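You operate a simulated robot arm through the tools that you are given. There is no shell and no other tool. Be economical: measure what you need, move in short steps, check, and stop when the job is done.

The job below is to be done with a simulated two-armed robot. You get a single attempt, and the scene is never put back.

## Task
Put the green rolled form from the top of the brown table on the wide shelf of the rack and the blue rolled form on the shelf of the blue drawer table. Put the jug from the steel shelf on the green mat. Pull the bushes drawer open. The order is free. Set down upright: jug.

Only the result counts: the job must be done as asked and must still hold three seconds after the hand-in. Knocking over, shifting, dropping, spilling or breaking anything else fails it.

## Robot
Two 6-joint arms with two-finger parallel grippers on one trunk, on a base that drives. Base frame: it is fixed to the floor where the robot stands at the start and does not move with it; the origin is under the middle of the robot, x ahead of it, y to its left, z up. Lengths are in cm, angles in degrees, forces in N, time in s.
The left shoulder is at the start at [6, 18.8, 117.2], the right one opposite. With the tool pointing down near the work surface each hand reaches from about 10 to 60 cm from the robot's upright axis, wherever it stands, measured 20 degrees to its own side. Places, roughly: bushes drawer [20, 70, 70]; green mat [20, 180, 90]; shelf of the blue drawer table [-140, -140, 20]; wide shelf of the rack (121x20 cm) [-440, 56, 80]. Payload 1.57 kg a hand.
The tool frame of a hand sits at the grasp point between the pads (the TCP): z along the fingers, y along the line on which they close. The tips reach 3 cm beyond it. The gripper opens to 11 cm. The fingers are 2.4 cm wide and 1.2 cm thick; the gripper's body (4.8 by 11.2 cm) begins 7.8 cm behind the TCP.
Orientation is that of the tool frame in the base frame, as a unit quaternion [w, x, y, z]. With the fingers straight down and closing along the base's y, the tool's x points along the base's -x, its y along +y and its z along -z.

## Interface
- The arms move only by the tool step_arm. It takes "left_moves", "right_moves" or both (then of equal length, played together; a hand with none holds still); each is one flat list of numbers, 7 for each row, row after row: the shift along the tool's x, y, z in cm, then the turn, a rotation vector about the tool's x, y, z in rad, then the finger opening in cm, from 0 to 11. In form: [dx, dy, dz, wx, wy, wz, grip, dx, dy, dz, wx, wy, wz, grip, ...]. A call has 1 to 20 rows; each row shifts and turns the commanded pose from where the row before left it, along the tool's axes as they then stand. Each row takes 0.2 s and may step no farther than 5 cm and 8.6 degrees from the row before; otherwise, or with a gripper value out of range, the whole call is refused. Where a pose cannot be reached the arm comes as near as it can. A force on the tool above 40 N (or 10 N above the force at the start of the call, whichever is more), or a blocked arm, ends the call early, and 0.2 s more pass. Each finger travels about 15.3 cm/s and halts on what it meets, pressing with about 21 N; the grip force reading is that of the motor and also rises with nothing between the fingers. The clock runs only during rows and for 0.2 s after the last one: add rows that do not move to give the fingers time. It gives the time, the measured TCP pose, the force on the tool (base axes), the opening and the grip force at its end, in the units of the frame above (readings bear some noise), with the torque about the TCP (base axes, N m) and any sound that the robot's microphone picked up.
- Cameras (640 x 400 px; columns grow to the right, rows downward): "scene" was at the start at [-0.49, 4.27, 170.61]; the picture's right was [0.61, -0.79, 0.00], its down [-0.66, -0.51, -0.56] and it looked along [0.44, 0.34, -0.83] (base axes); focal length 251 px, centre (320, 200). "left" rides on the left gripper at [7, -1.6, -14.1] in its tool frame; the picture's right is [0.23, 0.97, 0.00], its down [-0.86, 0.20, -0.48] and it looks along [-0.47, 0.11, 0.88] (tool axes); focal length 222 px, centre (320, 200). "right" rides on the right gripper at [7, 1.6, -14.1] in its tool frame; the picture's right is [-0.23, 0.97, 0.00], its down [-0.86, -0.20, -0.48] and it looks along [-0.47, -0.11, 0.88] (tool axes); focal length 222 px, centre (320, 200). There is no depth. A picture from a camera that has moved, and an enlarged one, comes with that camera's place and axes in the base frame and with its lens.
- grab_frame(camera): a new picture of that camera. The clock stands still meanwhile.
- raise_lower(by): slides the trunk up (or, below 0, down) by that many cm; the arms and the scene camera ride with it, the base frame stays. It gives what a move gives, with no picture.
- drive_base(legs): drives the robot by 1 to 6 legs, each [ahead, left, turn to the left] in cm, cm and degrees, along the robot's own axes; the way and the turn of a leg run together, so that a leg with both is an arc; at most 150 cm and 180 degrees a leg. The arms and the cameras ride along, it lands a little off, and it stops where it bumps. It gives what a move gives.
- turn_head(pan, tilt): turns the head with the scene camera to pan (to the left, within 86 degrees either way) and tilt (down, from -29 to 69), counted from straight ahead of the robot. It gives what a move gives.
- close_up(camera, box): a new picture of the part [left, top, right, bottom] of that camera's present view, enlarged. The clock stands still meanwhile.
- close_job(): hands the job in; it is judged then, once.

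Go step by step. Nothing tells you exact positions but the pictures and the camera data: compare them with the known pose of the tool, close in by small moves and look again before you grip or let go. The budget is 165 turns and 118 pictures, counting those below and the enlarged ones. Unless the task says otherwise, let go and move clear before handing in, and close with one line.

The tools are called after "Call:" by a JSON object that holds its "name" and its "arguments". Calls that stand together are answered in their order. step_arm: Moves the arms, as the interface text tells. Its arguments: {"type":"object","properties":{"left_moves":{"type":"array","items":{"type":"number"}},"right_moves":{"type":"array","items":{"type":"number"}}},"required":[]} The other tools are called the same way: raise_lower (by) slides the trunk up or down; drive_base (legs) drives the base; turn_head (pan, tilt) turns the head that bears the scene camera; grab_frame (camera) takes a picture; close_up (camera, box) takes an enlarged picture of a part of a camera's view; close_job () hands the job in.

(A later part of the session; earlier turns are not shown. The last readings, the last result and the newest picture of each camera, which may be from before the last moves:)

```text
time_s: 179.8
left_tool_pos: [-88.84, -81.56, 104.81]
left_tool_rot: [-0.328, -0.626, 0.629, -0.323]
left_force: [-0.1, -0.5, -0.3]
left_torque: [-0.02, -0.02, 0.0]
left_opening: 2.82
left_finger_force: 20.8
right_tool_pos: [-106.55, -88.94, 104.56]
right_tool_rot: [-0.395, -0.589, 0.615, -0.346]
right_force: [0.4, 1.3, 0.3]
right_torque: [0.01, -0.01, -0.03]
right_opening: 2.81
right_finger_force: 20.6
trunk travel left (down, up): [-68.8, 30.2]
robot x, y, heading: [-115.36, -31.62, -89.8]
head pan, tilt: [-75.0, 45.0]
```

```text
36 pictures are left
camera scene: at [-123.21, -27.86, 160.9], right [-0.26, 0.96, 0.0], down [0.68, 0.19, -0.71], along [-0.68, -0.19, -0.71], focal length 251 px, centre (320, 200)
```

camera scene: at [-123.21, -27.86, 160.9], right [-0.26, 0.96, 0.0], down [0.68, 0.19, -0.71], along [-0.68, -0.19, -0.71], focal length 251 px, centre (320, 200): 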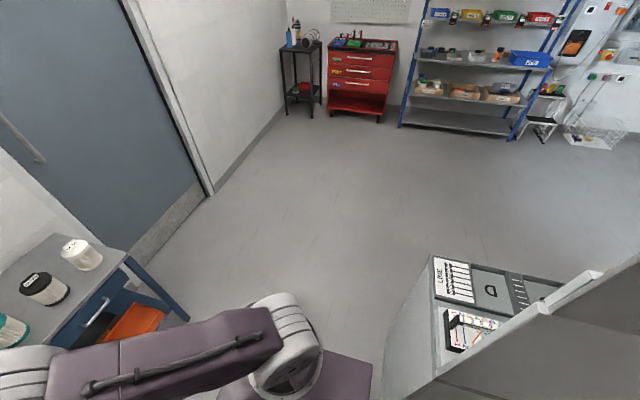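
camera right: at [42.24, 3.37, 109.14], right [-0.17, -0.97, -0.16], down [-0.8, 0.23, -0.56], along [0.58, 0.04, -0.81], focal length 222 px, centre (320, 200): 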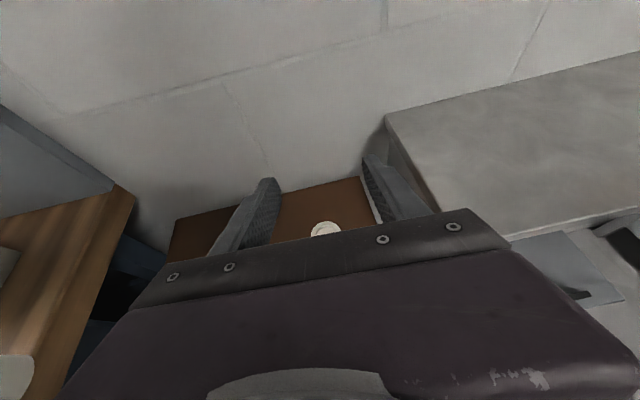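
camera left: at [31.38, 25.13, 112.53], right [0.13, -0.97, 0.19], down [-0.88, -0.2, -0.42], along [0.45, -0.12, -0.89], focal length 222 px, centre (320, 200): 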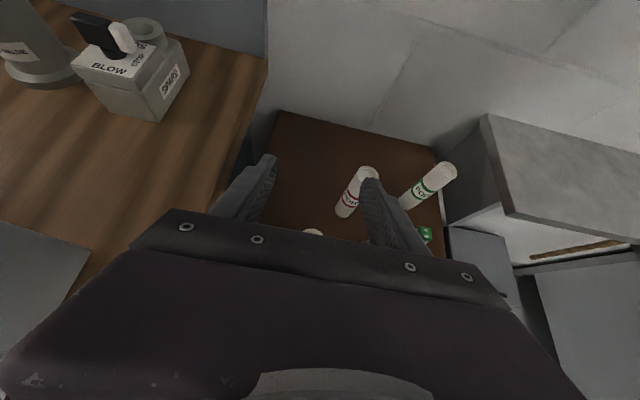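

I can see the rack beyond as well. I move the right hand outward, then line the left hand up with the blue table and lower the trunk to look under it.

Call:
{"name": "step_arm", "arguments": {"right_moves": [-0.02, 4.09, 0.34, 0, 0, 0, 1.5, -0.02, 4.09, 0.34, 0, 0, 0, 1.5, -0.02, 4.09, 0.34, 0, 0, 0, 1.5, -0.02, 4.09, 0.34, 0, 0, 0, 1.5, -0.02, 4.09, 0.34, 0, 0, 0, 1.5, -0.02, 4.09, 0.34, 0, 0, 0, 1.5, 0, 0, 0, 0, 0, 0, 1.5]}}

Call:
{"name": "drive_base", "arguments": {"legs": [[8, 0, 0], [0, -48, 0]]}}

Call:
{"name": "raise_lower", "arguments": {"by": -34}}

Call:
{"name": "turn_head", "arguments": {"pan": 20, "tilt": 40}}

Call:
{"name": "grab_frame", "arguments": {"camera": "scene"}}

```text
time_s: 181.4
left_tool_pos: [-88.84, -81.66, 105.0]
left_tool_rot: [-0.329, -0.627, 0.628, -0.324]
left_force: [0.2, 0.6, 0.2]
left_torque: [-0.05, 0.01, 0.0]
left_opening: 2.79
left_finger_force: 20.9
right_tool_pos: [-131.09, -89.04, 104.78]
right_tool_rot: [-0.396, -0.588, 0.615, -0.346]
right_force: [-0.2, -0.1, -0.6]
right_torque: [0.0, -0.02, -0.02]
right_opening: 2.8
right_finger_force: 20.9
trunk travel left (down, up): [-68.8, 30.2]
robot x, y, heading: [-115.18, -31.6, -89.8]
head pan, tilt: [-75.0, 45.0]
```

```text
time_s: 184.9
left_tool_pos: [-136.24, -89.79, 104.9]
left_tool_rot: [0.326, 0.63, -0.625, 0.325]
left_force: [0.6, -0.2, 0.1]
left_torque: [0.01, -0.01, 0.03]
left_opening: 2.79
left_finger_force: 21.1
right_tool_pos: [-178.45, -97.56, 104.7]
right_tool_rot: [-0.395, -0.589, 0.614, -0.346]
right_force: [0.4, -0.2, 0.6]
right_torque: [-0.01, 0.01, 0.03]
right_opening: 2.84
right_finger_force: 21.4
trunk travel left (down, up): [-68.8, 30.2]
robot x, y, heading: [-162.71, -40.09, -89.6]
head pan, tilt: [-75.0, 45.0]
```

```text
time_s: 188.3
left_tool_pos: [-136.4, -89.69, 70.89]
left_tool_rot: [0.328, 0.629, -0.625, 0.325]
left_force: [0.0, 0.2, -0.3]
left_torque: [-0.04, 0.02, -0.04]
left_opening: 2.79
left_finger_force: 20.9
right_tool_pos: [-178.45, -97.61, 70.64]
right_tool_rot: [-0.393, -0.591, 0.613, -0.347]
right_force: [-0.4, 0.4, 1.0]
right_torque: [0.0, -0.02, 0.0]
right_opening: 2.79
right_finger_force: 20.5
trunk travel left (down, up): [-34.8, 64.2]
robot x, y, heading: [-162.78, -39.78, -89.3]
head pan, tilt: [-75.0, 45.0]
```

```text
time_s: 190.0
left_tool_pos: [-136.43, -89.78, 70.91]
left_tool_rot: [0.327, 0.63, -0.625, 0.325]
left_force: [0.7, -0.2, 0.5]
left_torque: [0.0, -0.04, 0.0]
left_opening: 2.81
left_finger_force: 20.7
right_tool_pos: [-178.47, -97.64, 70.68]
right_tool_rot: [-0.394, -0.59, 0.613, -0.347]
right_force: [-0.7, 0.1, -0.4]
right_torque: [0.0, 0.02, 0.02]
right_opening: 2.78
right_finger_force: 20.2
trunk travel left (down, up): [-34.8, 64.2]
robot x, y, heading: [-163.14, -40.09, -89.2]
head pan, tilt: [20.0, 40.0]
```

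```text
35 pictures are left
camera scene: at [-160.21, -42.05, 127.62], right [-0.94, -0.35, 0.0], down [-0.23, 0.6, -0.77], along [0.27, -0.72, -0.64], focal length 251 px, centre (320, 200)
```

scene: 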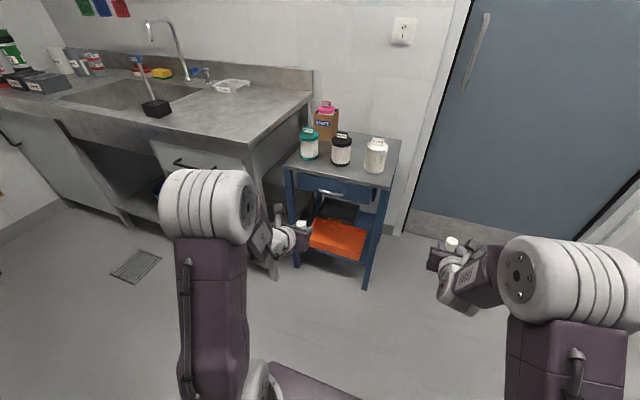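

Call:
{"name": "raise_lower", "arguments": {"by": -20}}

Call:
{"name": "close_up", "arguments": {"camera": "scene", "box": [260, 90, 410, 210]}}

Call:
{"name": "grab_frame", "arguments": {"camera": "left"}}

```text
time_s: 192.2
left_tool_pos: [-136.46, -89.64, 50.82]
left_tool_rot: [0.327, 0.629, -0.625, 0.325]
left_force: [-0.5, -0.2, -0.1]
left_torque: [-0.02, 0.02, 0.03]
left_opening: 2.82
left_finger_force: 21.3
right_tool_pos: [-178.49, -97.57, 50.77]
right_tool_rot: [-0.394, -0.59, 0.613, -0.347]
right_force: [-1.1, 0.3, -0.5]
right_torque: [-0.02, 0.03, -0.01]
right_opening: 2.81
right_finger_force: 20.7
trunk travel left (down, up): [-14.8, 84.2]
robot x, y, heading: [-162.76, -40.14, -89.1]
head pan, tilt: [20.0, 40.0]
```

```text
3.33 times, centred on (335, 150) of scene
camera zoom: at [-160.21, -42.04, 107.63], right [-0.94, -0.35, 0.0], down [-0.23, 0.6, -0.77], along [0.27, -0.72, -0.64], focal length 836 px, centre (270, 367)
```

zoom: 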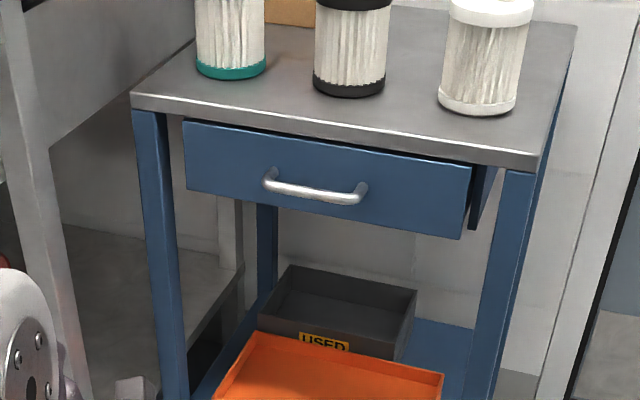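

```text
33 pictures are left
camera left: at [-134.69, -82.23, 64.66], right [-0.97, -0.13, 0.19], down [-0.2, 0.88, -0.42], along [-0.11, -0.45, -0.89], focal length 222 px, centre (320, 200)
```

left: 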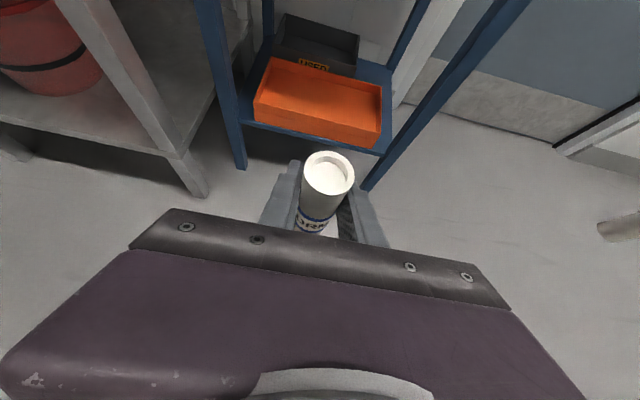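

The free patch on the shelf is at its back right, around (-151,-149), reachable from the table's open right side. I fold the right hand back first, so it stays clear of the wall during that approach.

Call:
{"name": "step_arm", "arguments": {"right_moves": [0, 0, 0, 0, -0.14, 0, 1.5, 0, 0, 0, 0, -0.14, 0, 1.5, 0, 0, 0, 0, -0.14, 0, 1.5, 0, 0, 0, 0, -0.14, 0, 1.5, -3.1, -1, -1.86, 0, 0, 0, 1.5, -3.1, -1, -1.86, 0, 0, 0, 1.5, -3.1, -1, -1.86, 0, 0, 0, 1.5, -3.1, -1, -1.86, 0, 0, 0, 1.5, -3.1, -1, -1.86, 0, 0, 0, 1.5, 0, 0, 0, 0, 0, 0, 1.5]}}

Call:
{"name": "drive_base", "arguments": {"legs": [[0, -58, 0], [0, 0, 29]]}}

Call:
{"name": "turn_head", "arguments": {"pan": 35, "tilt": 50}}

Call:
{"name": "grab_frame", "arguments": {"camera": "scene"}}

```text
time_s: 194.3
left_tool_pos: [-136.3, -89.77, 50.83]
left_tool_rot: [0.327, 0.63, -0.626, 0.325]
left_force: [0.3, -0.3, -0.2]
left_torque: [-0.01, -0.03, 0.0]
left_opening: 2.82
left_finger_force: 20.8
right_tool_pos: [-173.44, -80.42, 47.04]
right_tool_rot: [-0.285, -0.639, 0.685, -0.204]
right_force: [0.7, 0.1, 0.3]
right_torque: [-0.01, 0.0, -0.01]
right_opening: 2.79
right_finger_force: 21.0
right hand out of reach, approached as far as the arm can: row 3, 4
trunk travel left (down, up): [-14.8, 84.2]
robot x, y, heading: [-162.83, -40.15, -89.5]
head pan, tilt: [20.0, 40.0]
```

```text
time_s: 199.1
left_tool_pos: [-174.2, -71.42, 50.98]
left_tool_rot: [0.237, 0.764, -0.452, 0.395]
left_force: [-0.1, 0.4, -0.6]
left_torque: [0.02, 0.01, 0.03]
left_opening: 2.79
left_finger_force: 20.8
right_tool_pos: [-211.29, -80.87, 47.03]
right_tool_rot: [0.226, 0.787, -0.508, 0.268]
right_force: [-0.5, 0.5, -0.2]
right_torque: [-0.03, 0.04, 0.01]
right_opening: 2.78
right_finger_force: 21.2
trunk travel left (down, up): [-14.8, 84.2]
robot x, y, heading: [-221.25, -40.22, -61.1]
head pan, tilt: [20.0, 40.0]
```

```text
time_s: 199.9
left_tool_pos: [-174.1, -71.5, 50.88]
left_tool_rot: [0.237, 0.764, -0.452, 0.395]
left_force: [0.0, -0.7, 0.9]
left_torque: [0.0, 0.0, 0.03]
left_opening: 2.8
left_finger_force: 20.8
right_tool_pos: [-211.27, -80.85, 47.23]
right_tool_rot: [0.226, 0.787, -0.508, 0.269]
right_force: [-0.8, -0.1, 0.4]
right_torque: [-0.01, 0.02, 0.04]
right_opening: 2.8
right_finger_force: 21.3
trunk travel left (down, up): [-14.8, 84.2]
robot x, y, heading: [-221.54, -40.33, -60.9]
head pan, tilt: [35.0, 50.0]
```

```text
32 pictures are left
camera scene: at [-217.49, -38.65, 106.21], right [-0.44, -0.9, 0.0], down [-0.69, 0.34, -0.64], along [0.58, -0.28, -0.77], focal length 251 px, centre (320, 200)
```

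scene: 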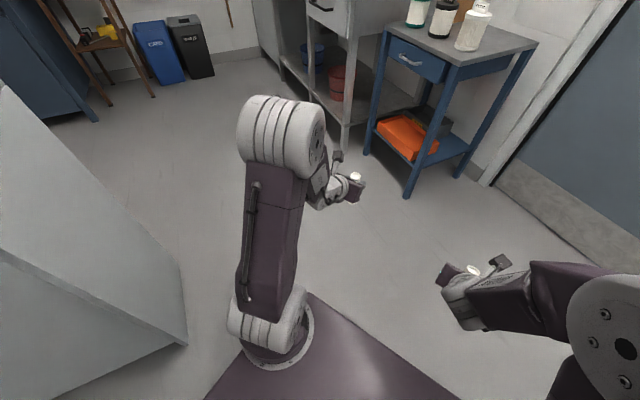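

The free blue patch at the back right of the shelf is clearly visible; I zoom in to measure it.

Call:
{"name": "close_up", "arguments": {"camera": "scene", "box": [350, 60, 500, 210]}}

```text
2.67 times, centred on (425, 135) of scene
camera zoom: at [-217.49, -38.65, 106.21], right [-0.44, -0.9, 0.0], down [-0.69, 0.34, -0.64], along [0.58, -0.28, -0.77], focal length 669 px, centre (40, 373)
```

zoom: 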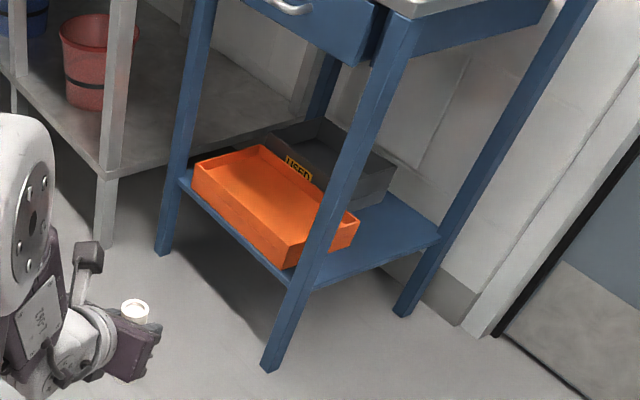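

The free patch spans roughly x −142…−156, y −141…−157. I line the left hand up with it, fully lower the trunk, and approach to about 20 cm short.

Call:
{"name": "drive_base", "arguments": {"legs": [[0, 0, 6], [0, -33, 0], [30, 0, 0]]}}

Call:
{"name": "raise_lower", "arguments": {"by": -14.8}}

Call:
{"name": "step_arm", "arguments": {"left_moves": [-1.43, 0, 1, 0, 0, 0, 1.5, -1.43, 0, 1, 0, 0, 0, 1.5, 0, 0, 0, 0, 0, 0, 1.5]}}

```text
time_s: 204.3
left_tool_pos: [-180.86, -110.81, 50.87]
left_tool_rot: [0.219, 0.784, -0.415, 0.406]
left_force: [0.5, -0.9, -0.4]
left_torque: [0.05, -0.01, 0.0]
left_opening: 2.79
left_finger_force: 20.8
right_tool_pos: [-216.76, -123.64, 47.12]
right_tool_rot: [0.213, 0.811, -0.469, 0.279]
right_force: [-0.1, -0.6, 0.2]
right_torque: [0.03, 0.01, -0.02]
right_opening: 2.78
right_finger_force: 21.4
trunk travel left (down, up): [-14.8, 84.2]
robot x, y, heading: [-230.93, -84.15, -55.2]
head pan, tilt: [35.0, 50.0]
```

```text
time_s: 206.0
left_tool_pos: [-180.8, -110.66, 36.09]
left_tool_rot: [0.217, 0.785, -0.414, 0.406]
left_force: [-0.5, -0.3, -0.3]
left_torque: [-0.02, -0.01, -0.01]
left_opening: 2.82
left_finger_force: 20.9
right_tool_pos: [-216.67, -123.73, 32.29]
right_tool_rot: [0.212, 0.811, -0.469, 0.279]
right_force: [-1.1, 0.0, -0.5]
right_torque: [0.01, 0.0, -0.02]
right_opening: 2.8
right_finger_force: 20.7
trunk travel left (down, up): [0.0, 99.0]
robot x, y, heading: [-230.73, -84.54, -54.9]
head pan, tilt: [35.0, 50.0]
```

```text
time_s: 206.8
left_tool_pos: [-180.62, -110.78, 32.62]
left_tool_rot: [0.218, 0.784, -0.414, 0.408]
left_force: [-0.1, 0.2, 0.1]
left_torque: [0.0, -0.02, 0.0]
left_opening: 2.8
left_finger_force: 21.4
right_tool_pos: [-216.76, -123.62, 32.31]
right_tool_rot: [0.213, 0.81, -0.469, 0.279]
right_force: [0.1, -0.2, 0.5]
right_torque: [-0.01, -0.02, 0.01]
right_opening: 2.79
right_finger_force: 21.4
trunk travel left (down, up): [0.0, 99.0]
robot x, y, heading: [-230.89, -84.36, -55.3]
head pan, tilt: [35.0, 50.0]
```

Call:
{"name": "drive_base", "arguments": {"legs": [[28, 0, 0]]}}

Call:
{"name": "grab_frame", "arguments": {"camera": "left"}}

Call:
{"name": "grab_frame", "arguments": {"camera": "scene"}}

```text
time_s: 208.8
left_tool_pos: [-164.69, -133.88, 32.55]
left_tool_rot: [0.217, 0.785, -0.413, 0.406]
left_force: [-0.4, 0.3, -0.5]
left_torque: [-0.01, 0.02, -0.01]
left_opening: 2.78
left_finger_force: 21.1
right_tool_pos: [-200.57, -146.76, 32.28]
right_tool_rot: [0.212, 0.811, -0.467, 0.28]
right_force: [-0.7, -0.1, -1.3]
right_torque: [0.02, 0.01, -0.02]
right_opening: 2.78
right_finger_force: 20.7
trunk travel left (down, up): [0.0, 99.0]
robot x, y, heading: [-214.8, -107.33, -55.1]
head pan, tilt: [35.0, 50.0]
```

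```text
30 pictures are left
camera left: at [-167.55, -126.7, 46.41], right [-0.73, -0.66, 0.19], down [-0.66, 0.62, -0.42], along [0.16, -0.44, -0.89], focal length 222 px, centre (320, 200)
```

left: 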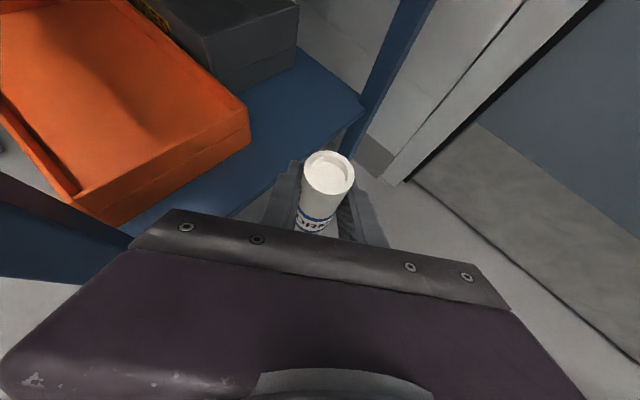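

```text
29 pictures are left
camera scene: at [-211.04, -105.4, 91.41], right [-0.35, -0.94, 0.0], down [-0.72, 0.27, -0.64], along [0.6, -0.22, -0.77], focal length 251 px, centre (320, 200)
```

scene: 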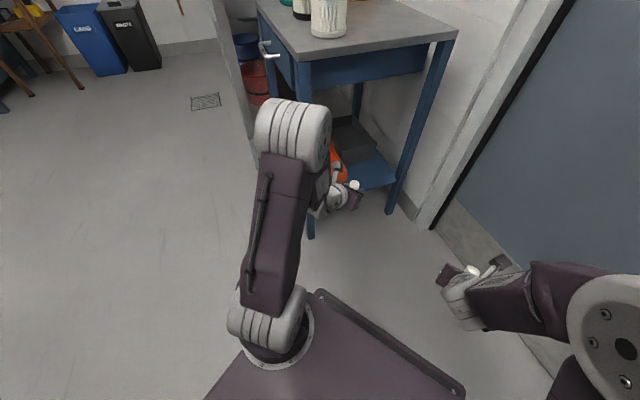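

The way in is clear. Moving the base further would bring the elbow toward the table, so I extend the arm instead: 15 cm ahead and 3.4 cm left.

Call:
{"name": "step_arm", "arguments": {"left_moves": [1.71, -0.68, 2.46, 0, 0, 0, 1.5, 1.71, -0.68, 2.46, 0, 0, 0, 1.5, 1.71, -0.68, 2.46, 0, 0, 0, 1.5, 1.71, -0.68, 2.46, 0, 0, 0, 1.5, 1.71, -0.68, 2.46, 0, 0, 0, 1.5, 0, 0, 0, 0, 0, 0, 1.5]}}

Call:
{"name": "grab_frame", "arguments": {"camera": "scene"}}

```text
time_s: 210.2
left_tool_pos: [-153.47, -144.28, 32.54]
left_tool_rot: [0.217, 0.785, -0.414, 0.406]
left_force: [0.0, -0.5, 0.2]
left_torque: [-0.01, -0.03, -0.02]
left_opening: 2.8
left_finger_force: 20.8
right_tool_pos: [-200.59, -146.83, 32.3]
right_tool_rot: [0.213, 0.811, -0.467, 0.279]
right_force: [0.0, -0.2, -0.4]
right_torque: [-0.01, 0.03, -0.03]
right_opening: 2.78
right_finger_force: 21.1
trunk travel left (down, up): [0.0, 99.0]
robot x, y, heading: [-215.05, -107.76, -55.4]
head pan, tilt: [35.0, 50.0]
```

```text
28 pictures are left
camera scene: at [-211.03, -105.41, 91.41], right [-0.35, -0.94, 0.0], down [-0.72, 0.27, -0.64], along [0.6, -0.22, -0.77], focal length 251 px, centre (320, 200)
```

scene: 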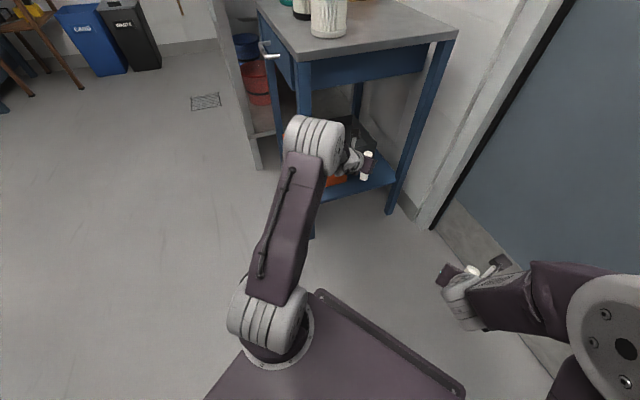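

Call:
{"name": "drive_base", "arguments": {"legs": [[2.8, -1.2, 0]]}}

Call:
{"name": "grab_frame", "arguments": {"camera": "left"}}

Call:
{"name": "close_up", "arguments": {"camera": "scene", "box": [260, 90, 420, 240]}}

```text
time_s: 211.0
left_tool_pos: [-152.8, -147.27, 32.55]
left_tool_rot: [0.217, 0.785, -0.414, 0.407]
left_force: [0.9, 0.6, 0.5]
left_torque: [0.0, 0.02, 0.01]
left_opening: 2.83
left_finger_force: 20.8
right_tool_pos: [-200.05, -149.81, 32.32]
right_tool_rot: [0.213, 0.811, -0.468, 0.279]
right_force: [0.1, 0.9, -0.2]
right_torque: [-0.03, 0.0, -0.01]
right_opening: 2.8
right_finger_force: 20.9
trunk travel left (down, up): [0.0, 99.0]
robot x, y, heading: [-214.64, -110.43, -55.4]
head pan, tilt: [35.0, 50.0]
```

```text
27 pictures are left
camera left: at [-155.73, -140.07, 46.32], right [-0.73, -0.66, 0.19], down [-0.66, 0.62, -0.42], along [0.16, -0.44, -0.89], focal length 222 px, centre (320, 200)
```

left: 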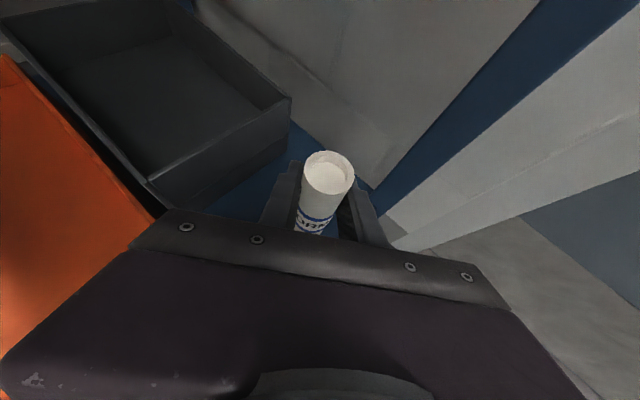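

```text
2.67 times, centred on (340, 165) of scene
camera zoom: at [-210.43, -108.38, 91.41], right [-0.35, -0.94, 0.0], down [-0.72, 0.27, -0.64], along [0.6, -0.22, -0.77], focal length 669 px, centre (267, 293)
```

zoom: 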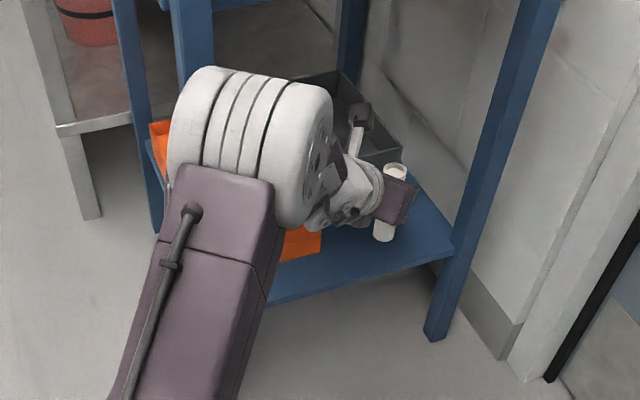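

The form hangs right above the free patch, about 3 cm up. I lower until contact.

Call:
{"name": "step_arm", "arguments": {"left_moves": [-0.82, 0, 0.57, 0, 0, 0, 1.5, -0.82, 0, 0.57, 0, 0, 0, 1.5, 0, 0, 0, 0, 0, 0, 1.5]}}

Call:
{"name": "step_arm", "arguments": {"left_moves": [-0.33, 0, 0.23, 0, 0, 0, 1.5, 0, 0, 0, 0, 0, 0, 1.5]}}

Call:
{"name": "step_arm", "arguments": {"left_moves": [-0.33, 0, 0.23, 0, 0, 0, 1.5, 0, 0, 0, 0, 0, 0, 1.5]}}

Call:
{"name": "step_arm", "arguments": {"left_moves": [-0.25, 0, 0.17, 0, 0, 0, 1.5, 0, 0, 0, 0, 0, 0, 1.5]}}

```text
time_s: 211.8
left_tool_pos: [-152.87, -147.18, 30.41]
left_tool_rot: [0.218, 0.785, -0.414, 0.406]
left_force: [-0.4, 0.1, 0.0]
left_torque: [0.01, 0.0, 0.0]
left_opening: 2.8
left_finger_force: 21.0
right_tool_pos: [-199.99, -149.85, 32.29]
right_tool_rot: [0.212, 0.812, -0.467, 0.279]
right_force: [0.1, 0.1, -0.4]
right_torque: [0.02, 0.03, 0.0]
right_opening: 2.76
right_finger_force: 21.1
trunk travel left (down, up): [0.0, 99.0]
robot x, y, heading: [-213.99, -110.48, -54.9]
head pan, tilt: [35.0, 50.0]
```

```text
time_s: 212.4
left_tool_pos: [-152.77, -147.35, 30.26]
left_tool_rot: [0.218, 0.784, -0.414, 0.408]
left_force: [0.2, -0.6, 7.8]
left_torque: [0.14, 0.05, 0.0]
left_opening: 2.78
left_finger_force: 20.8
right_tool_pos: [-200.15, -149.8, 32.3]
right_tool_rot: [0.212, 0.812, -0.467, 0.279]
right_force: [0.2, -0.4, 0.1]
right_torque: [-0.02, 0.01, 0.03]
right_opening: 2.79
right_finger_force: 21.0
trunk travel left (down, up): [0.0, 99.0]
robot x, y, heading: [-214.0, -110.6, -55.4]
head pan, tilt: [35.0, 50.0]
```

```text
time_s: 213.0
left_tool_pos: [-152.8, -147.38, 30.09]
left_tool_rot: [0.219, 0.783, -0.413, 0.41]
left_force: [1.3, -1.2, 19.3]
left_torque: [-0.03, -0.09, 0.01]
left_opening: 2.84
left_finger_force: 21.0
right_tool_pos: [-200.09, -149.69, 32.36]
right_tool_rot: [0.212, 0.811, -0.467, 0.282]
right_force: [-0.1, -0.6, -0.6]
right_torque: [0.01, -0.02, 0.0]
right_opening: 2.79
right_finger_force: 21.0
trunk travel left (down, up): [0.0, 99.0]
robot x, y, heading: [-213.98, -110.71, -55.4]
head pan, tilt: [35.0, 50.0]
```

```text
time_s: 213.6
left_tool_pos: [-152.9, -147.18, 29.68]
left_tool_rot: [0.216, 0.785, -0.412, 0.409]
left_force: [1.9, -1.5, 18.6]
left_torque: [-0.07, -0.12, -0.02]
left_opening: 2.81
left_finger_force: 20.8
right_tool_pos: [-200.01, -149.65, 32.41]
right_tool_rot: [0.212, 0.81, -0.469, 0.28]
right_force: [-1.0, -0.6, -0.3]
right_torque: [0.0, 0.02, -0.01]
right_opening: 2.8
right_finger_force: 20.7
trunk travel left (down, up): [0.0, 99.0]
robot x, y, heading: [-213.72, -110.61, -55.6]
head pan, tilt: [35.0, 50.0]
```

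Contact at ~19 N. I ease up, open slowly and retreat straight back.

Call:
{"name": "step_arm", "arguments": {"left_moves": [0.4, 0, -0.28, 0, 0, 0, 1.5, 0, 0, 0, 0, 0, 0, 2.4, 0, 0, 0, 0, 0, 0, 2.9, 0, 0, 0, 0, 0, 0, 3.4, 0, 0, 0, 0, 0, 0, 4.2, 0, 0, 0, 0, 0, 0, 5.5, 0, 0, 0, 0, 0, 0, 6.5, 0, 0, 0, 0, 0, 0, 6.5]}}

Call:
{"name": "step_arm", "arguments": {"left_moves": [-0.8, 0, -1.2, 0, 0, 0, 6.5, -1.14, 0, -1.64, 0, 0, 0, 6.5, -1.14, 0, -1.64, 0, 0, 0, 6.5, -1.71, 0, -2.46, 0, 0, 0, 6.5, -1.71, 0, -2.46, 0, 0, 0, 6.5, -1.14, 0, -1.64, 0, 0, 0, 6.5]}}

Call:
{"name": "close_up", "arguments": {"camera": "scene", "box": [260, 90, 420, 240]}}

```text
time_s: 215.4
left_tool_pos: [-152.84, -147.27, 30.0]
left_tool_rot: [0.217, 0.785, -0.414, 0.406]
left_force: [-0.7, -0.5, 0.4]
left_torque: [-0.03, -0.02, -0.01]
left_opening: 6.47
left_finger_force: 0.1
right_tool_pos: [-200.05, -149.76, 32.21]
right_tool_rot: [0.213, 0.811, -0.468, 0.279]
right_force: [0.7, 0.0, -0.7]
right_torque: [0.02, -0.02, -0.02]
right_opening: 2.77
right_finger_force: 20.9
trunk travel left (down, up): [0.0, 99.0]
robot x, y, heading: [-214.24, -110.35, -55.3]
head pan, tilt: [35.0, 50.0]
```

```text
time_s: 216.8
left_tool_pos: [-160.38, -136.19, 30.07]
left_tool_rot: [0.217, 0.785, -0.414, 0.407]
left_force: [-0.5, -0.6, 0.1]
left_torque: [-0.05, -0.01, -0.01]
left_opening: 6.51
left_finger_force: 0.1
right_tool_pos: [-200.01, -149.78, 32.28]
right_tool_rot: [0.213, 0.811, -0.468, 0.279]
right_force: [0.2, 0.0, -0.1]
right_torque: [0.01, 0.01, 0.03]
right_opening: 2.79
right_finger_force: 21.2
trunk travel left (down, up): [0.0, 99.0]
robot x, y, heading: [-214.28, -110.42, -55.1]
head pan, tilt: [35.0, 50.0]
```

```text
2.67 times, centred on (340, 165) of scene
camera zoom: at [-210.43, -108.38, 91.41], right [-0.35, -0.94, 0.0], down [-0.72, 0.27, -0.64], along [0.6, -0.22, -0.77], focal length 669 px, centre (267, 293)
```

zoom: 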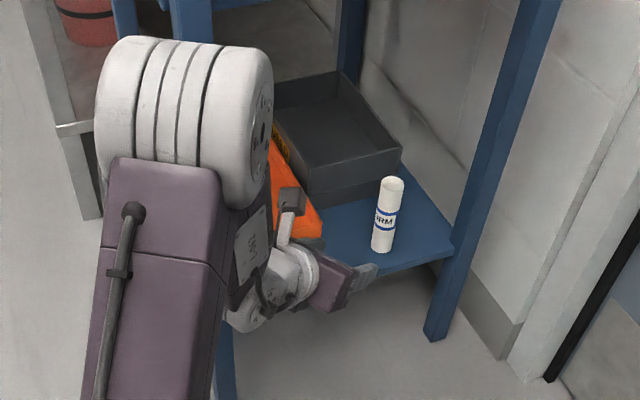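

The blue form stands on the blue table's shelf. I back off, turn toward the rack and raise the trunk.

Call:
{"name": "drive_base", "arguments": {"legs": [[-60, 0, 0], [0, 0, -125]]}}

Call:
{"name": "raise_lower", "arguments": {"by": 40}}

Call:
{"name": "raise_lower", "arguments": {"by": 18}}

Call:
{"name": "turn_head", "arguments": {"pan": -30, "tilt": 25}}

Call:
{"name": "grab_frame", "arguments": {"camera": "scene"}}

```text
time_s: 225.3
left_tool_pos: [-299.04, -92.65, 30.06]
left_tool_rot: [-0.461, -0.007, 0.887, -0.001]
left_force: [0.2, -0.2, 0.0]
left_torque: [0.01, -0.02, 0.01]
left_opening: 6.5
left_finger_force: 0.1
right_tool_pos: [-288.45, -52.04, 32.19]
right_tool_rot: [-0.347, 0.028, 0.936, 0.054]
right_force: [-1.1, 0.0, -0.8]
right_torque: [-0.01, -0.02, 0.01]
right_opening: 2.77
right_finger_force: 21.0
trunk travel left (down, up): [0.0, 99.0]
robot x, y, heading: [-247.88, -61.57, -178.7]
head pan, tilt: [35.0, 50.0]
```

```text
time_s: 229.1
left_tool_pos: [-299.04, -92.75, 69.98]
left_tool_rot: [-0.461, -0.008, 0.887, -0.001]
left_force: [0.3, -1.3, -0.1]
left_torque: [0.02, 0.04, 0.0]
left_opening: 6.5
left_finger_force: 0.1
right_tool_pos: [-288.54, -52.08, 72.37]
right_tool_rot: [-0.347, 0.027, 0.936, 0.054]
right_force: [0.6, 0.0, -0.2]
right_torque: [-0.01, 0.01, 0.0]
right_opening: 2.77
right_finger_force: 20.9
trunk travel left (down, up): [-40.0, 59.0]
robot x, y, heading: [-248.13, -61.85, -179.0]
head pan, tilt: [35.0, 50.0]
```

```text
time_s: 231.1
left_tool_pos: [-299.1, -92.71, 88.0]
left_tool_rot: [-0.461, -0.008, 0.887, -0.002]
left_force: [0.1, -0.8, 0.8]
left_torque: [-0.02, 0.02, 0.0]
left_opening: 6.48
left_finger_force: 0.1
right_tool_pos: [-288.58, -52.19, 90.28]
right_tool_rot: [-0.347, 0.028, 0.936, 0.055]
right_force: [-0.2, 0.4, 0.2]
right_torque: [0.0, 0.0, 0.02]
right_opening: 2.78
right_finger_force: 21.1
trunk travel left (down, up): [-58.0, 41.0]
robot x, y, heading: [-248.28, -61.98, -179.0]
head pan, tilt: [35.0, 50.0]
```

```text
time_s: 232.5
left_tool_pos: [-298.99, -92.67, 88.13]
left_tool_rot: [-0.461, -0.008, 0.888, -0.001]
left_force: [-0.4, 0.2, 1.0]
left_torque: [-0.02, -0.01, -0.05]
left_opening: 6.49
left_finger_force: 0.0
right_tool_pos: [-288.43, -52.24, 90.36]
right_tool_rot: [-0.346, 0.027, 0.936, 0.055]
right_force: [0.2, 0.1, 0.4]
right_torque: [-0.01, -0.02, -0.01]
right_opening: 2.77
right_finger_force: 20.9
trunk travel left (down, up): [-58.0, 41.0]
robot x, y, heading: [-248.28, -61.86, -178.7]
head pan, tilt: [-30.0, 25.0]
```

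```text
24 pictures are left
camera scene: at [-250.21, -57.48, 153.15], right [0.48, 0.88, 0.0], down [0.37, -0.2, -0.91], along [-0.8, 0.43, -0.42], focal length 251 px, centre (320, 200)
```

scene: 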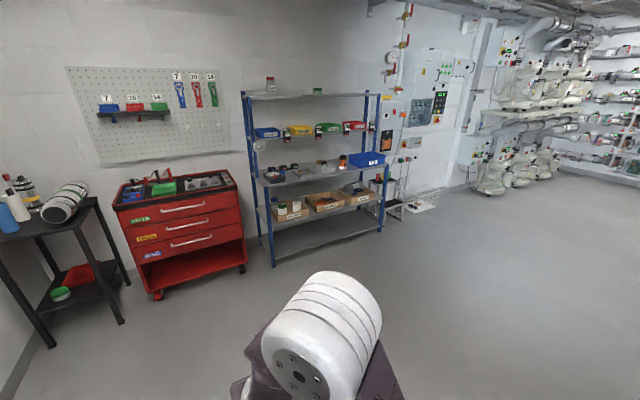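

Call:
{"name": "close_up", "arguments": {"camera": "scene", "box": [235, 110, 395, 230]}}

```text
3.33 times, centred on (315, 170) of scene
camera zoom: at [-250.21, -57.48, 153.15], right [0.48, 0.88, 0.0], down [0.37, -0.2, -0.91], along [-0.8, 0.43, -0.42], focal length 836 px, centre (337, 300)
```

zoom: 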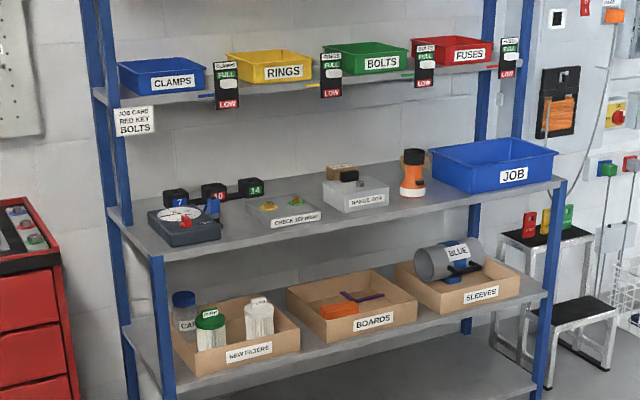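

The z‑80 shelf is the one with the gauge boxes and the JOB bin, its front edge at x≈−430.5. A free front strip lies between the grey tray and the range box near (−434,39.5). I re-extend the right hand, retract the left, and approach.

Call:
{"name": "step_arm", "arguments": {"right_moves": [3.1, 1, 1.86, 0, 0, 0, 1.5, 3.1, 1, 1.86, 0, 0, 0, 1.5, 3.1, 1, 1.86, 0, 0, 0, 1.5, 3.1, 1, 1.86, 0, 0, 0, 1.5, 3.1, 1, 1.86, 0, 0, 0, 1.5, 0, 0, 0, 0, 0.14, 0, 1.5, 0, 0, 0, 0, 0.14, 0, 1.5, 0, 0, 0, 0, 0.14, 0, 1.5, 0, 0, 0, 0, 0.14, 0, 1.5, 0, 0, 0, 0, 0, 0, 1.5], "left_moves": [0, 0, 0, 0, -0.14, 0, 6.5, 0, 0, 0, 0, -0.14, 0, 6.5, 0, 0, 0, 0, -0.14, 0, 6.5, 0, 0, 0, 0, -0.14, 0, 6.5, -2.6, 0, -1.55, 0, 0, 0, 6.5, -2.6, 0, -1.55, 0, 0, 0, 6.5, -2.6, 0, -1.55, 0, 0, 0, 6.5, -2.6, 0, -1.55, 0, 0, 0, 6.5, -2.6, 0, -1.55, 0, 0, 0, 6.5, 0, 0, 0, 0, 0, 0, 6.5]}}

Call:
{"name": "drive_base", "arguments": {"legs": [[80, 0, -1.3], [0, -85, 0]]}}

Call:
{"name": "turn_head", "arguments": {"pan": -5, "tilt": 30}}

Call:
{"name": "grab_frame", "arguments": {"camera": "scene"}}

```text
time_s: 234.7
left_tool_pos: [-284.3, -91.86, 87.76]
left_tool_rot: [-0.272, 0.0, 0.962, 0.026]
left_force: [1.2, -0.6, -0.8]
left_torque: [0.0, -0.01, 0.01]
left_opening: 6.52
left_finger_force: 0.1
left hand out of reach, approached as far as the arm can: row 3, 4
right_tool_pos: [-305.7, -45.14, 93.56]
right_tool_rot: [-0.558, 0.014, 0.826, 0.072]
right_force: [0.0, 0.0, -0.8]
right_torque: [-0.01, -0.01, -0.02]
right_opening: 2.8
right_finger_force: 21.1
right hand out of reach, approached as far as the arm can: row 6
trunk travel left (down, up): [-58.0, 41.0]
robot x, y, heading: [-248.1, -61.78, -178.7]
head pan, tilt: [-30.0, 25.0]
```

```text
time_s: 243.0
left_tool_pos: [-364.32, -7.51, 87.82]
left_tool_rot: [-0.272, 0.015, 0.962, 0.03]
left_force: [-0.3, -0.5, 0.2]
left_torque: [0.02, 0.02, 0.01]
left_opening: 6.5
left_finger_force: 0.1
right_tool_pos: [-384.24, 39.83, 93.59]
right_tool_rot: [-0.557, 0.027, 0.826, 0.081]
right_force: [0.0, 0.2, -0.1]
right_torque: [0.01, 0.02, -0.03]
right_opening: 2.8
right_finger_force: 21.0
trunk travel left (down, up): [-58.0, 41.0]
robot x, y, heading: [-327.17, 21.28, 179.6]
head pan, tilt: [-30.0, 25.0]
```

```text
time_s: 243.9
left_tool_pos: [-364.4, -7.5, 87.78]
left_tool_rot: [-0.271, 0.014, 0.962, 0.03]
left_force: [-0.6, 0.1, 0.1]
left_torque: [0.03, 0.03, 0.01]
left_opening: 6.48
left_finger_force: 0.0
right_tool_pos: [-384.44, 39.88, 93.65]
right_tool_rot: [-0.557, 0.026, 0.826, 0.081]
right_force: [0.9, 0.6, 0.2]
right_torque: [-0.01, 0.01, 0.0]
right_opening: 2.78
right_finger_force: 20.6
trunk travel left (down, up): [-58.0, 41.0]
robot x, y, heading: [-327.63, 21.29, 179.6]
head pan, tilt: [-5.0, 30.0]
```

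```text
22 pictures are left
camera scene: at [-330.33, 22.13, 152.36], right [0.09, 1.0, 0.0], down [0.5, -0.05, -0.87], along [-0.86, 0.08, -0.5], focal length 251 px, centre (320, 200)
```

scene: 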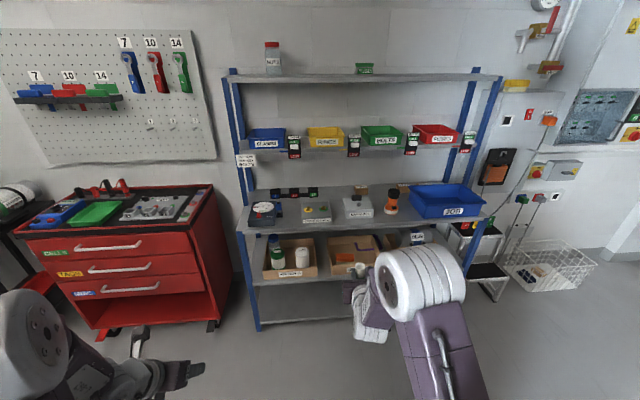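

Call:
{"name": "close_up", "arguments": {"camera": "scene", "box": [235, 170, 425, 260]}}

Call:
{"name": "grab_frame", "arguments": {"camera": "right"}}

```text
3.37 times, centred on (330, 215) of scene
camera zoom: at [-330.33, 22.13, 152.36], right [0.09, 1.0, 0.0], down [0.5, -0.05, -0.87], along [-0.86, 0.08, -0.5], focal length 845 px, centre (286, 150)
```

zoom: 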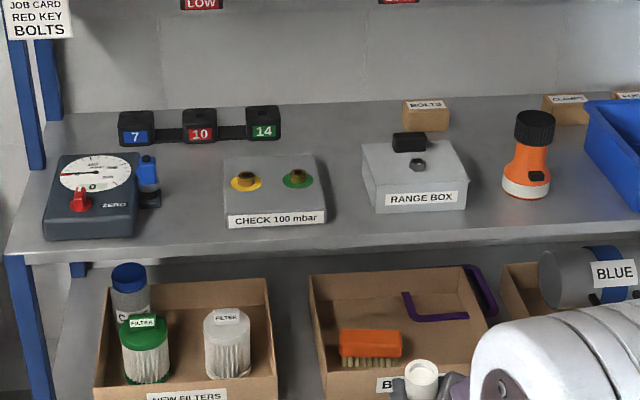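

```text
20 pictures are left
camera right: at [-373.86, 38.79, 105.5], right [0.22, 0.97, -0.11], down [0.73, -0.24, -0.64], along [-0.64, 0.06, -0.76], focal length 222 px, centre (320, 200)
```

right: 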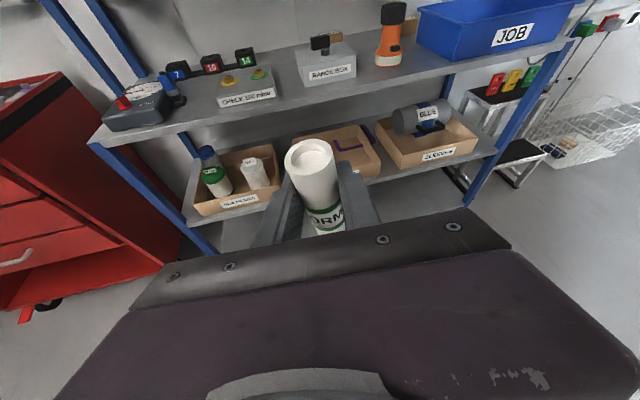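

The gap between the grey box and the range box is at y 38–45; I aim for (−433.5,41.5). I correct the pitch slightly and drive in, first 38 cm.

Call:
{"name": "step_arm", "arguments": {"right_moves": [0, 0, 0, 0, -0.08, 0, 1.5, 0, 0, 0, 0, 0, 0, 1.5]}}

Call:
{"name": "drive_base", "arguments": {"legs": [[38, -1.7, 0.4]]}}

Call:
{"name": "grab_frame", "arguments": {"camera": "right"}}

Call:
{"name": "grab_frame", "arguments": {"camera": "scene"}}

```text
time_s: 244.5
left_tool_pos: [-364.32, -7.53, 87.81]
left_tool_rot: [-0.272, 0.013, 0.962, 0.029]
left_force: [-0.2, 0.6, -1.4]
left_torque: [-0.02, -0.01, 0.01]
left_opening: 6.51
left_finger_force: 0.1
right_tool_pos: [-384.38, 39.85, 93.55]
right_tool_rot: [-0.524, 0.029, 0.847, 0.079]
right_force: [0.8, -0.1, -0.4]
right_torque: [0.03, 0.01, 0.0]
right_opening: 2.78
right_finger_force: 21.0
trunk travel left (down, up): [-58.0, 41.0]
robot x, y, heading: [-326.99, 21.01, 179.3]
head pan, tilt: [-5.0, 30.0]
```

```text
time_s: 246.9
left_tool_pos: [-401.64, -5.7, 87.75]
left_tool_rot: [-0.271, 0.013, 0.962, 0.029]
left_force: [-0.5, -1.0, 0.3]
left_torque: [0.05, -0.03, -0.03]
left_opening: 6.5
left_finger_force: 0.1
right_tool_pos: [-421.83, 41.41, 93.68]
right_tool_rot: [-0.524, 0.029, 0.848, 0.08]
right_force: [-0.2, -0.2, -0.6]
right_torque: [0.02, 0.01, -0.02]
right_opening: 2.79
right_finger_force: 21.1
trunk travel left (down, up): [-58.0, 41.0]
robot x, y, heading: [-364.46, 23.2, 179.6]
head pan, tilt: [-5.0, 30.0]
```

```text
19 pictures are left
camera right: at [-412.25, 40.6, 106.28], right [0.23, 0.97, -0.1], down [0.78, -0.25, -0.57], along [-0.58, 0.05, -0.81], focal length 222 px, centre (320, 200)
```

right: 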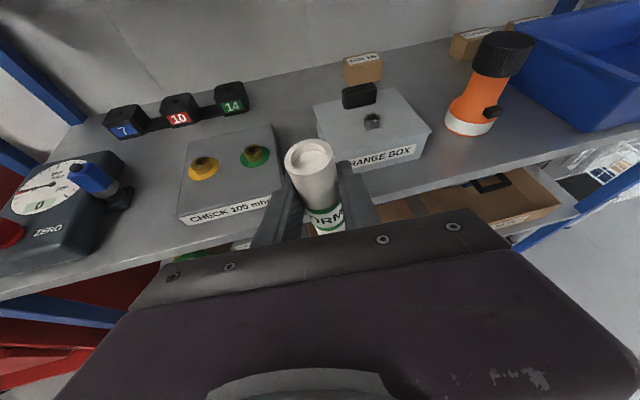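

```text
18 pictures are left
camera scene: at [-367.72, 24.0, 152.36], right [0.09, 1.0, 0.0], down [0.5, -0.05, -0.87], along [-0.86, 0.08, -0.5], focal length 251 px, centre (320, 200)
```

scene: 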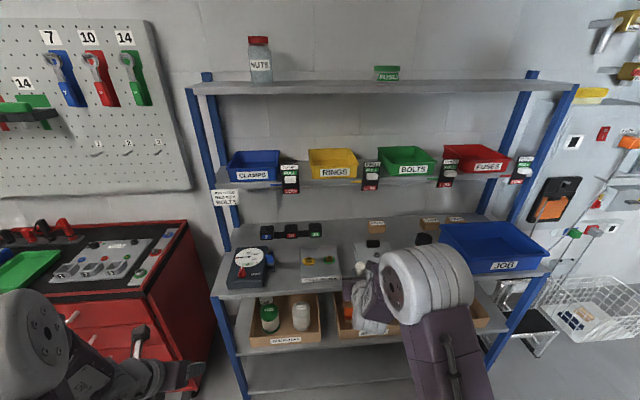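

The alignment looks right (gap centre y≈41). I go the last 11.7 cm.

Call:
{"name": "drive_base", "arguments": {"legs": [[11.3, 0.3, 0]]}}

Call:
{"name": "grab_frame", "arguments": {"camera": "right"}}

Call:
{"name": "close_up", "arguments": {"camera": "scene", "box": [280, 200, 480, 350]}}

```text
time_s: 248.1
left_tool_pos: [-413.06, -5.85, 87.73]
left_tool_rot: [-0.271, 0.014, 0.962, 0.029]
left_force: [0.3, 0.4, -0.5]
left_torque: [0.01, -0.04, -0.03]
left_opening: 6.5
left_finger_force: 0.0
right_tool_pos: [-433.17, 41.43, 93.57]
right_tool_rot: [-0.523, 0.03, 0.848, 0.08]
right_force: [-0.3, -1.2, -1.0]
right_torque: [0.0, 0.02, 0.01]
right_opening: 2.78
right_finger_force: 20.8
trunk travel left (down, up): [-58.0, 41.0]
robot x, y, heading: [-376.0, 23.26, 179.8]
head pan, tilt: [-5.0, 30.0]
```

```text
17 pictures are left
camera right: at [-423.56, 40.44, 106.28], right [0.23, 0.97, -0.1], down [0.78, -0.25, -0.57], along [-0.58, 0.05, -0.81], focal length 222 px, centre (320, 200)
```

right: 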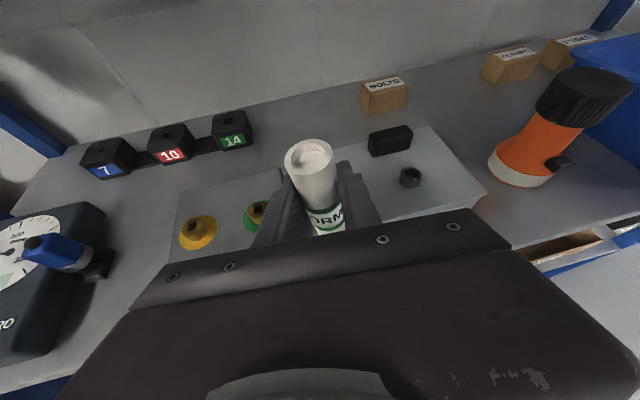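

```text
2.67 times, centred on (380, 275) of scene
camera zoom: at [-379.06, 23.75, 152.36], right [0.09, 1.0, 0.0], down [0.5, -0.05, -0.87], along [-0.86, 0.08, -0.5], focal length 669 px, centre (160, 0)
```

zoom: 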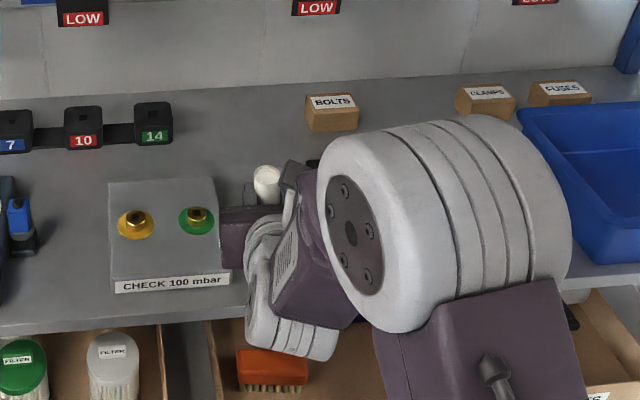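

The form hangs above the free spot. I push 1 cm further in and lower to contact.

Call:
{"name": "step_arm", "arguments": {"right_moves": [0.45, 0, 0.89, 0, 0, 0, 1.5, -0.89, 0, 0.45, 0, 0, 0, 1.5, -0.89, 0, 0.45, 0, 0, 0, 1.5, 0, 0, 0, 0, 0, 0, 1.5]}}

Call:
{"name": "step_arm", "arguments": {"right_moves": [-0.45, 0, 0.22, 0, 0, 0, 1.5, 0, 0, 0, 0, 0, 0, 1.5]}}

Call:
{"name": "step_arm", "arguments": {"right_moves": [-0.45, 0, 0.22, 0, 0, 0, 1.5, 0, 0, 0, 0, 0, 0, 1.5]}}

Call:
{"name": "step_arm", "arguments": {"right_moves": [-0.36, 0, 0.18, 0, 0, 0, 1.5, 0, 0, 0, 0, 0, 0, 1.5]}}

```text
time_s: 249.1
left_tool_pos: [-413.0, -5.81, 87.82]
left_tool_rot: [-0.271, 0.013, 0.962, 0.029]
left_force: [0.0, 0.1, 0.4]
left_torque: [-0.02, 0.04, 0.01]
left_opening: 6.49
left_finger_force: 0.1
right_tool_pos: [-434.08, 41.67, 91.79]
right_tool_rot: [-0.524, 0.03, 0.848, 0.08]
right_force: [-0.3, -0.6, 0.1]
right_torque: [0.01, 0.0, 0.0]
right_opening: 2.8
right_finger_force: 20.9
trunk travel left (down, up): [-58.0, 41.0]
robot x, y, heading: [-375.81, 23.14, 179.7]
head pan, tilt: [-5.0, 30.0]
```

```text
time_s: 249.7
left_tool_pos: [-413.04, -5.82, 87.71]
left_tool_rot: [-0.271, 0.014, 0.962, 0.03]
left_force: [-0.2, -0.3, -0.6]
left_torque: [-0.04, 0.02, -0.04]
left_opening: 6.51
left_finger_force: 0.1
right_tool_pos: [-434.12, 41.78, 91.26]
right_tool_rot: [-0.524, 0.029, 0.847, 0.08]
right_force: [-0.3, -0.6, 0.0]
right_torque: [0.04, 0.04, 0.02]
right_opening: 2.79
right_finger_force: 20.7
trunk travel left (down, up): [-58.0, 41.0]
robot x, y, heading: [-375.87, 22.64, 179.9]
head pan, tilt: [-5.0, 30.0]
```

```text
time_s: 250.3
left_tool_pos: [-413.01, -5.87, 87.74]
left_tool_rot: [-0.271, 0.014, 0.962, 0.03]
left_force: [-0.6, -0.5, 0.2]
left_torque: [0.01, -0.02, -0.01]
left_opening: 6.53
left_finger_force: 0.2
right_tool_pos: [-434.07, 41.8, 90.69]
right_tool_rot: [-0.525, 0.03, 0.847, 0.08]
right_force: [-0.1, -0.3, 0.6]
right_torque: [0.01, 0.02, 0.0]
right_opening: 2.81
right_finger_force: 21.6
trunk travel left (down, up): [-58.0, 41.0]
robot x, y, heading: [-375.72, 23.08, 179.8]
head pan, tilt: [-5.0, 30.0]
```

```text
time_s: 250.9
left_tool_pos: [-412.99, -5.91, 87.78]
left_tool_rot: [-0.271, 0.014, 0.962, 0.029]
left_force: [0.0, 0.3, 0.0]
left_torque: [-0.01, 0.0, 0.04]
left_opening: 6.49
left_finger_force: 0.1
right_tool_pos: [-434.19, 41.89, 90.25]
right_tool_rot: [-0.525, 0.03, 0.847, 0.079]
right_force: [0.9, -0.2, 0.2]
right_torque: [0.01, -0.01, -0.02]
right_opening: 2.78
right_finger_force: 21.2
trunk travel left (down, up): [-58.0, 41.0]
robot x, y, heading: [-375.87, 22.92, 179.7]
head pan, tilt: [-5.0, 30.0]
```

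Call:
{"name": "step_arm", "arguments": {"right_moves": [-0.36, 0, 0.18, 0, 0, 0, 1.5, 0, 0, 0, 0, 0, 0, 1.5]}}

Call:
{"name": "step_arm", "arguments": {"right_moves": [-0.36, 0, 0.18, 0, 0, 0, 1.5, 0, 0, 0, 0, 0, 0, 1.5]}}

Call:
{"name": "step_arm", "arguments": {"right_moves": [-0.3, 0, 0.15, 0, 0, 0, 1.5, 0, 0, 0, 0, 0, 0, 1.5]}}

Call:
{"name": "grab_frame", "arguments": {"camera": "right"}}

```text
time_s: 251.5
left_tool_pos: [-413.15, -6.02, 87.73]
left_tool_rot: [-0.272, 0.013, 0.962, 0.029]
left_force: [0.2, 0.2, -0.9]
left_torque: [-0.02, -0.05, -0.02]
left_opening: 6.52
left_finger_force: 0.0
right_tool_pos: [-434.14, 41.91, 89.93]
right_tool_rot: [-0.525, 0.03, 0.847, 0.08]
right_force: [0.2, -0.3, -0.1]
right_torque: [0.0, 0.01, -0.03]
right_opening: 2.78
right_finger_force: 21.1
trunk travel left (down, up): [-58.0, 41.0]
robot x, y, heading: [-375.86, 23.09, 179.7]
head pan, tilt: [-5.0, 30.0]
```

```text
time_s: 252.1
left_tool_pos: [-413.04, -5.85, 87.81]
left_tool_rot: [-0.27, 0.013, 0.962, 0.029]
left_force: [-0.6, -0.2, -0.4]
left_torque: [0.01, -0.02, 0.0]
left_opening: 6.48
left_finger_force: 0.0
right_tool_pos: [-434.11, 42.07, 89.35]
right_tool_rot: [-0.523, 0.03, 0.848, 0.081]
right_force: [0.5, 0.5, -0.6]
right_torque: [0.0, -0.02, 0.03]
right_opening: 2.79
right_finger_force: 21.3
trunk travel left (down, up): [-58.0, 41.0]
robot x, y, heading: [-375.76, 22.61, 180.1]
head pan, tilt: [-5.0, 30.0]
```

```text
time_s: 252.7
left_tool_pos: [-413.02, -5.96, 87.69]
left_tool_rot: [-0.271, 0.014, 0.962, 0.03]
left_force: [0.4, -0.3, -0.2]
left_torque: [0.01, 0.01, 0.0]
left_opening: 6.48
left_finger_force: 0.1
right_tool_pos: [-434.02, 42.17, 89.17]
right_tool_rot: [-0.525, 0.031, 0.847, 0.08]
right_force: [0.1, 0.8, -0.8]
right_torque: [0.0, -0.01, -0.04]
right_opening: 2.78
right_finger_force: 20.5
trunk travel left (down, up): [-58.0, 41.0]
robot x, y, heading: [-376.04, 23.01, 179.5]
head pan, tilt: [-5.0, 30.0]
```

```text
15 pictures are left
camera right: at [-424.52, 41.04, 101.78], right [0.23, 0.97, -0.1], down [0.78, -0.25, -0.58], along [-0.58, 0.05, -0.81], focal length 222 px, centre (320, 200)
```

right: 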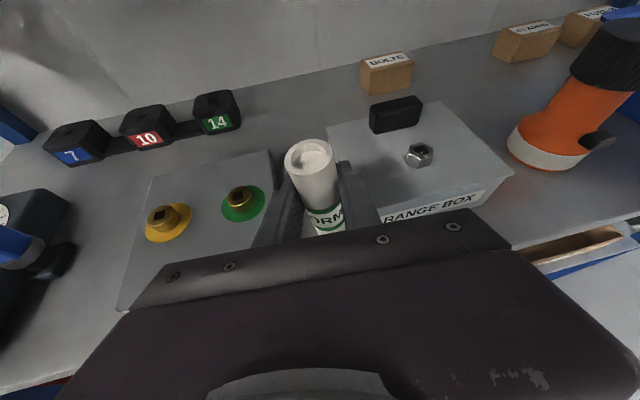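

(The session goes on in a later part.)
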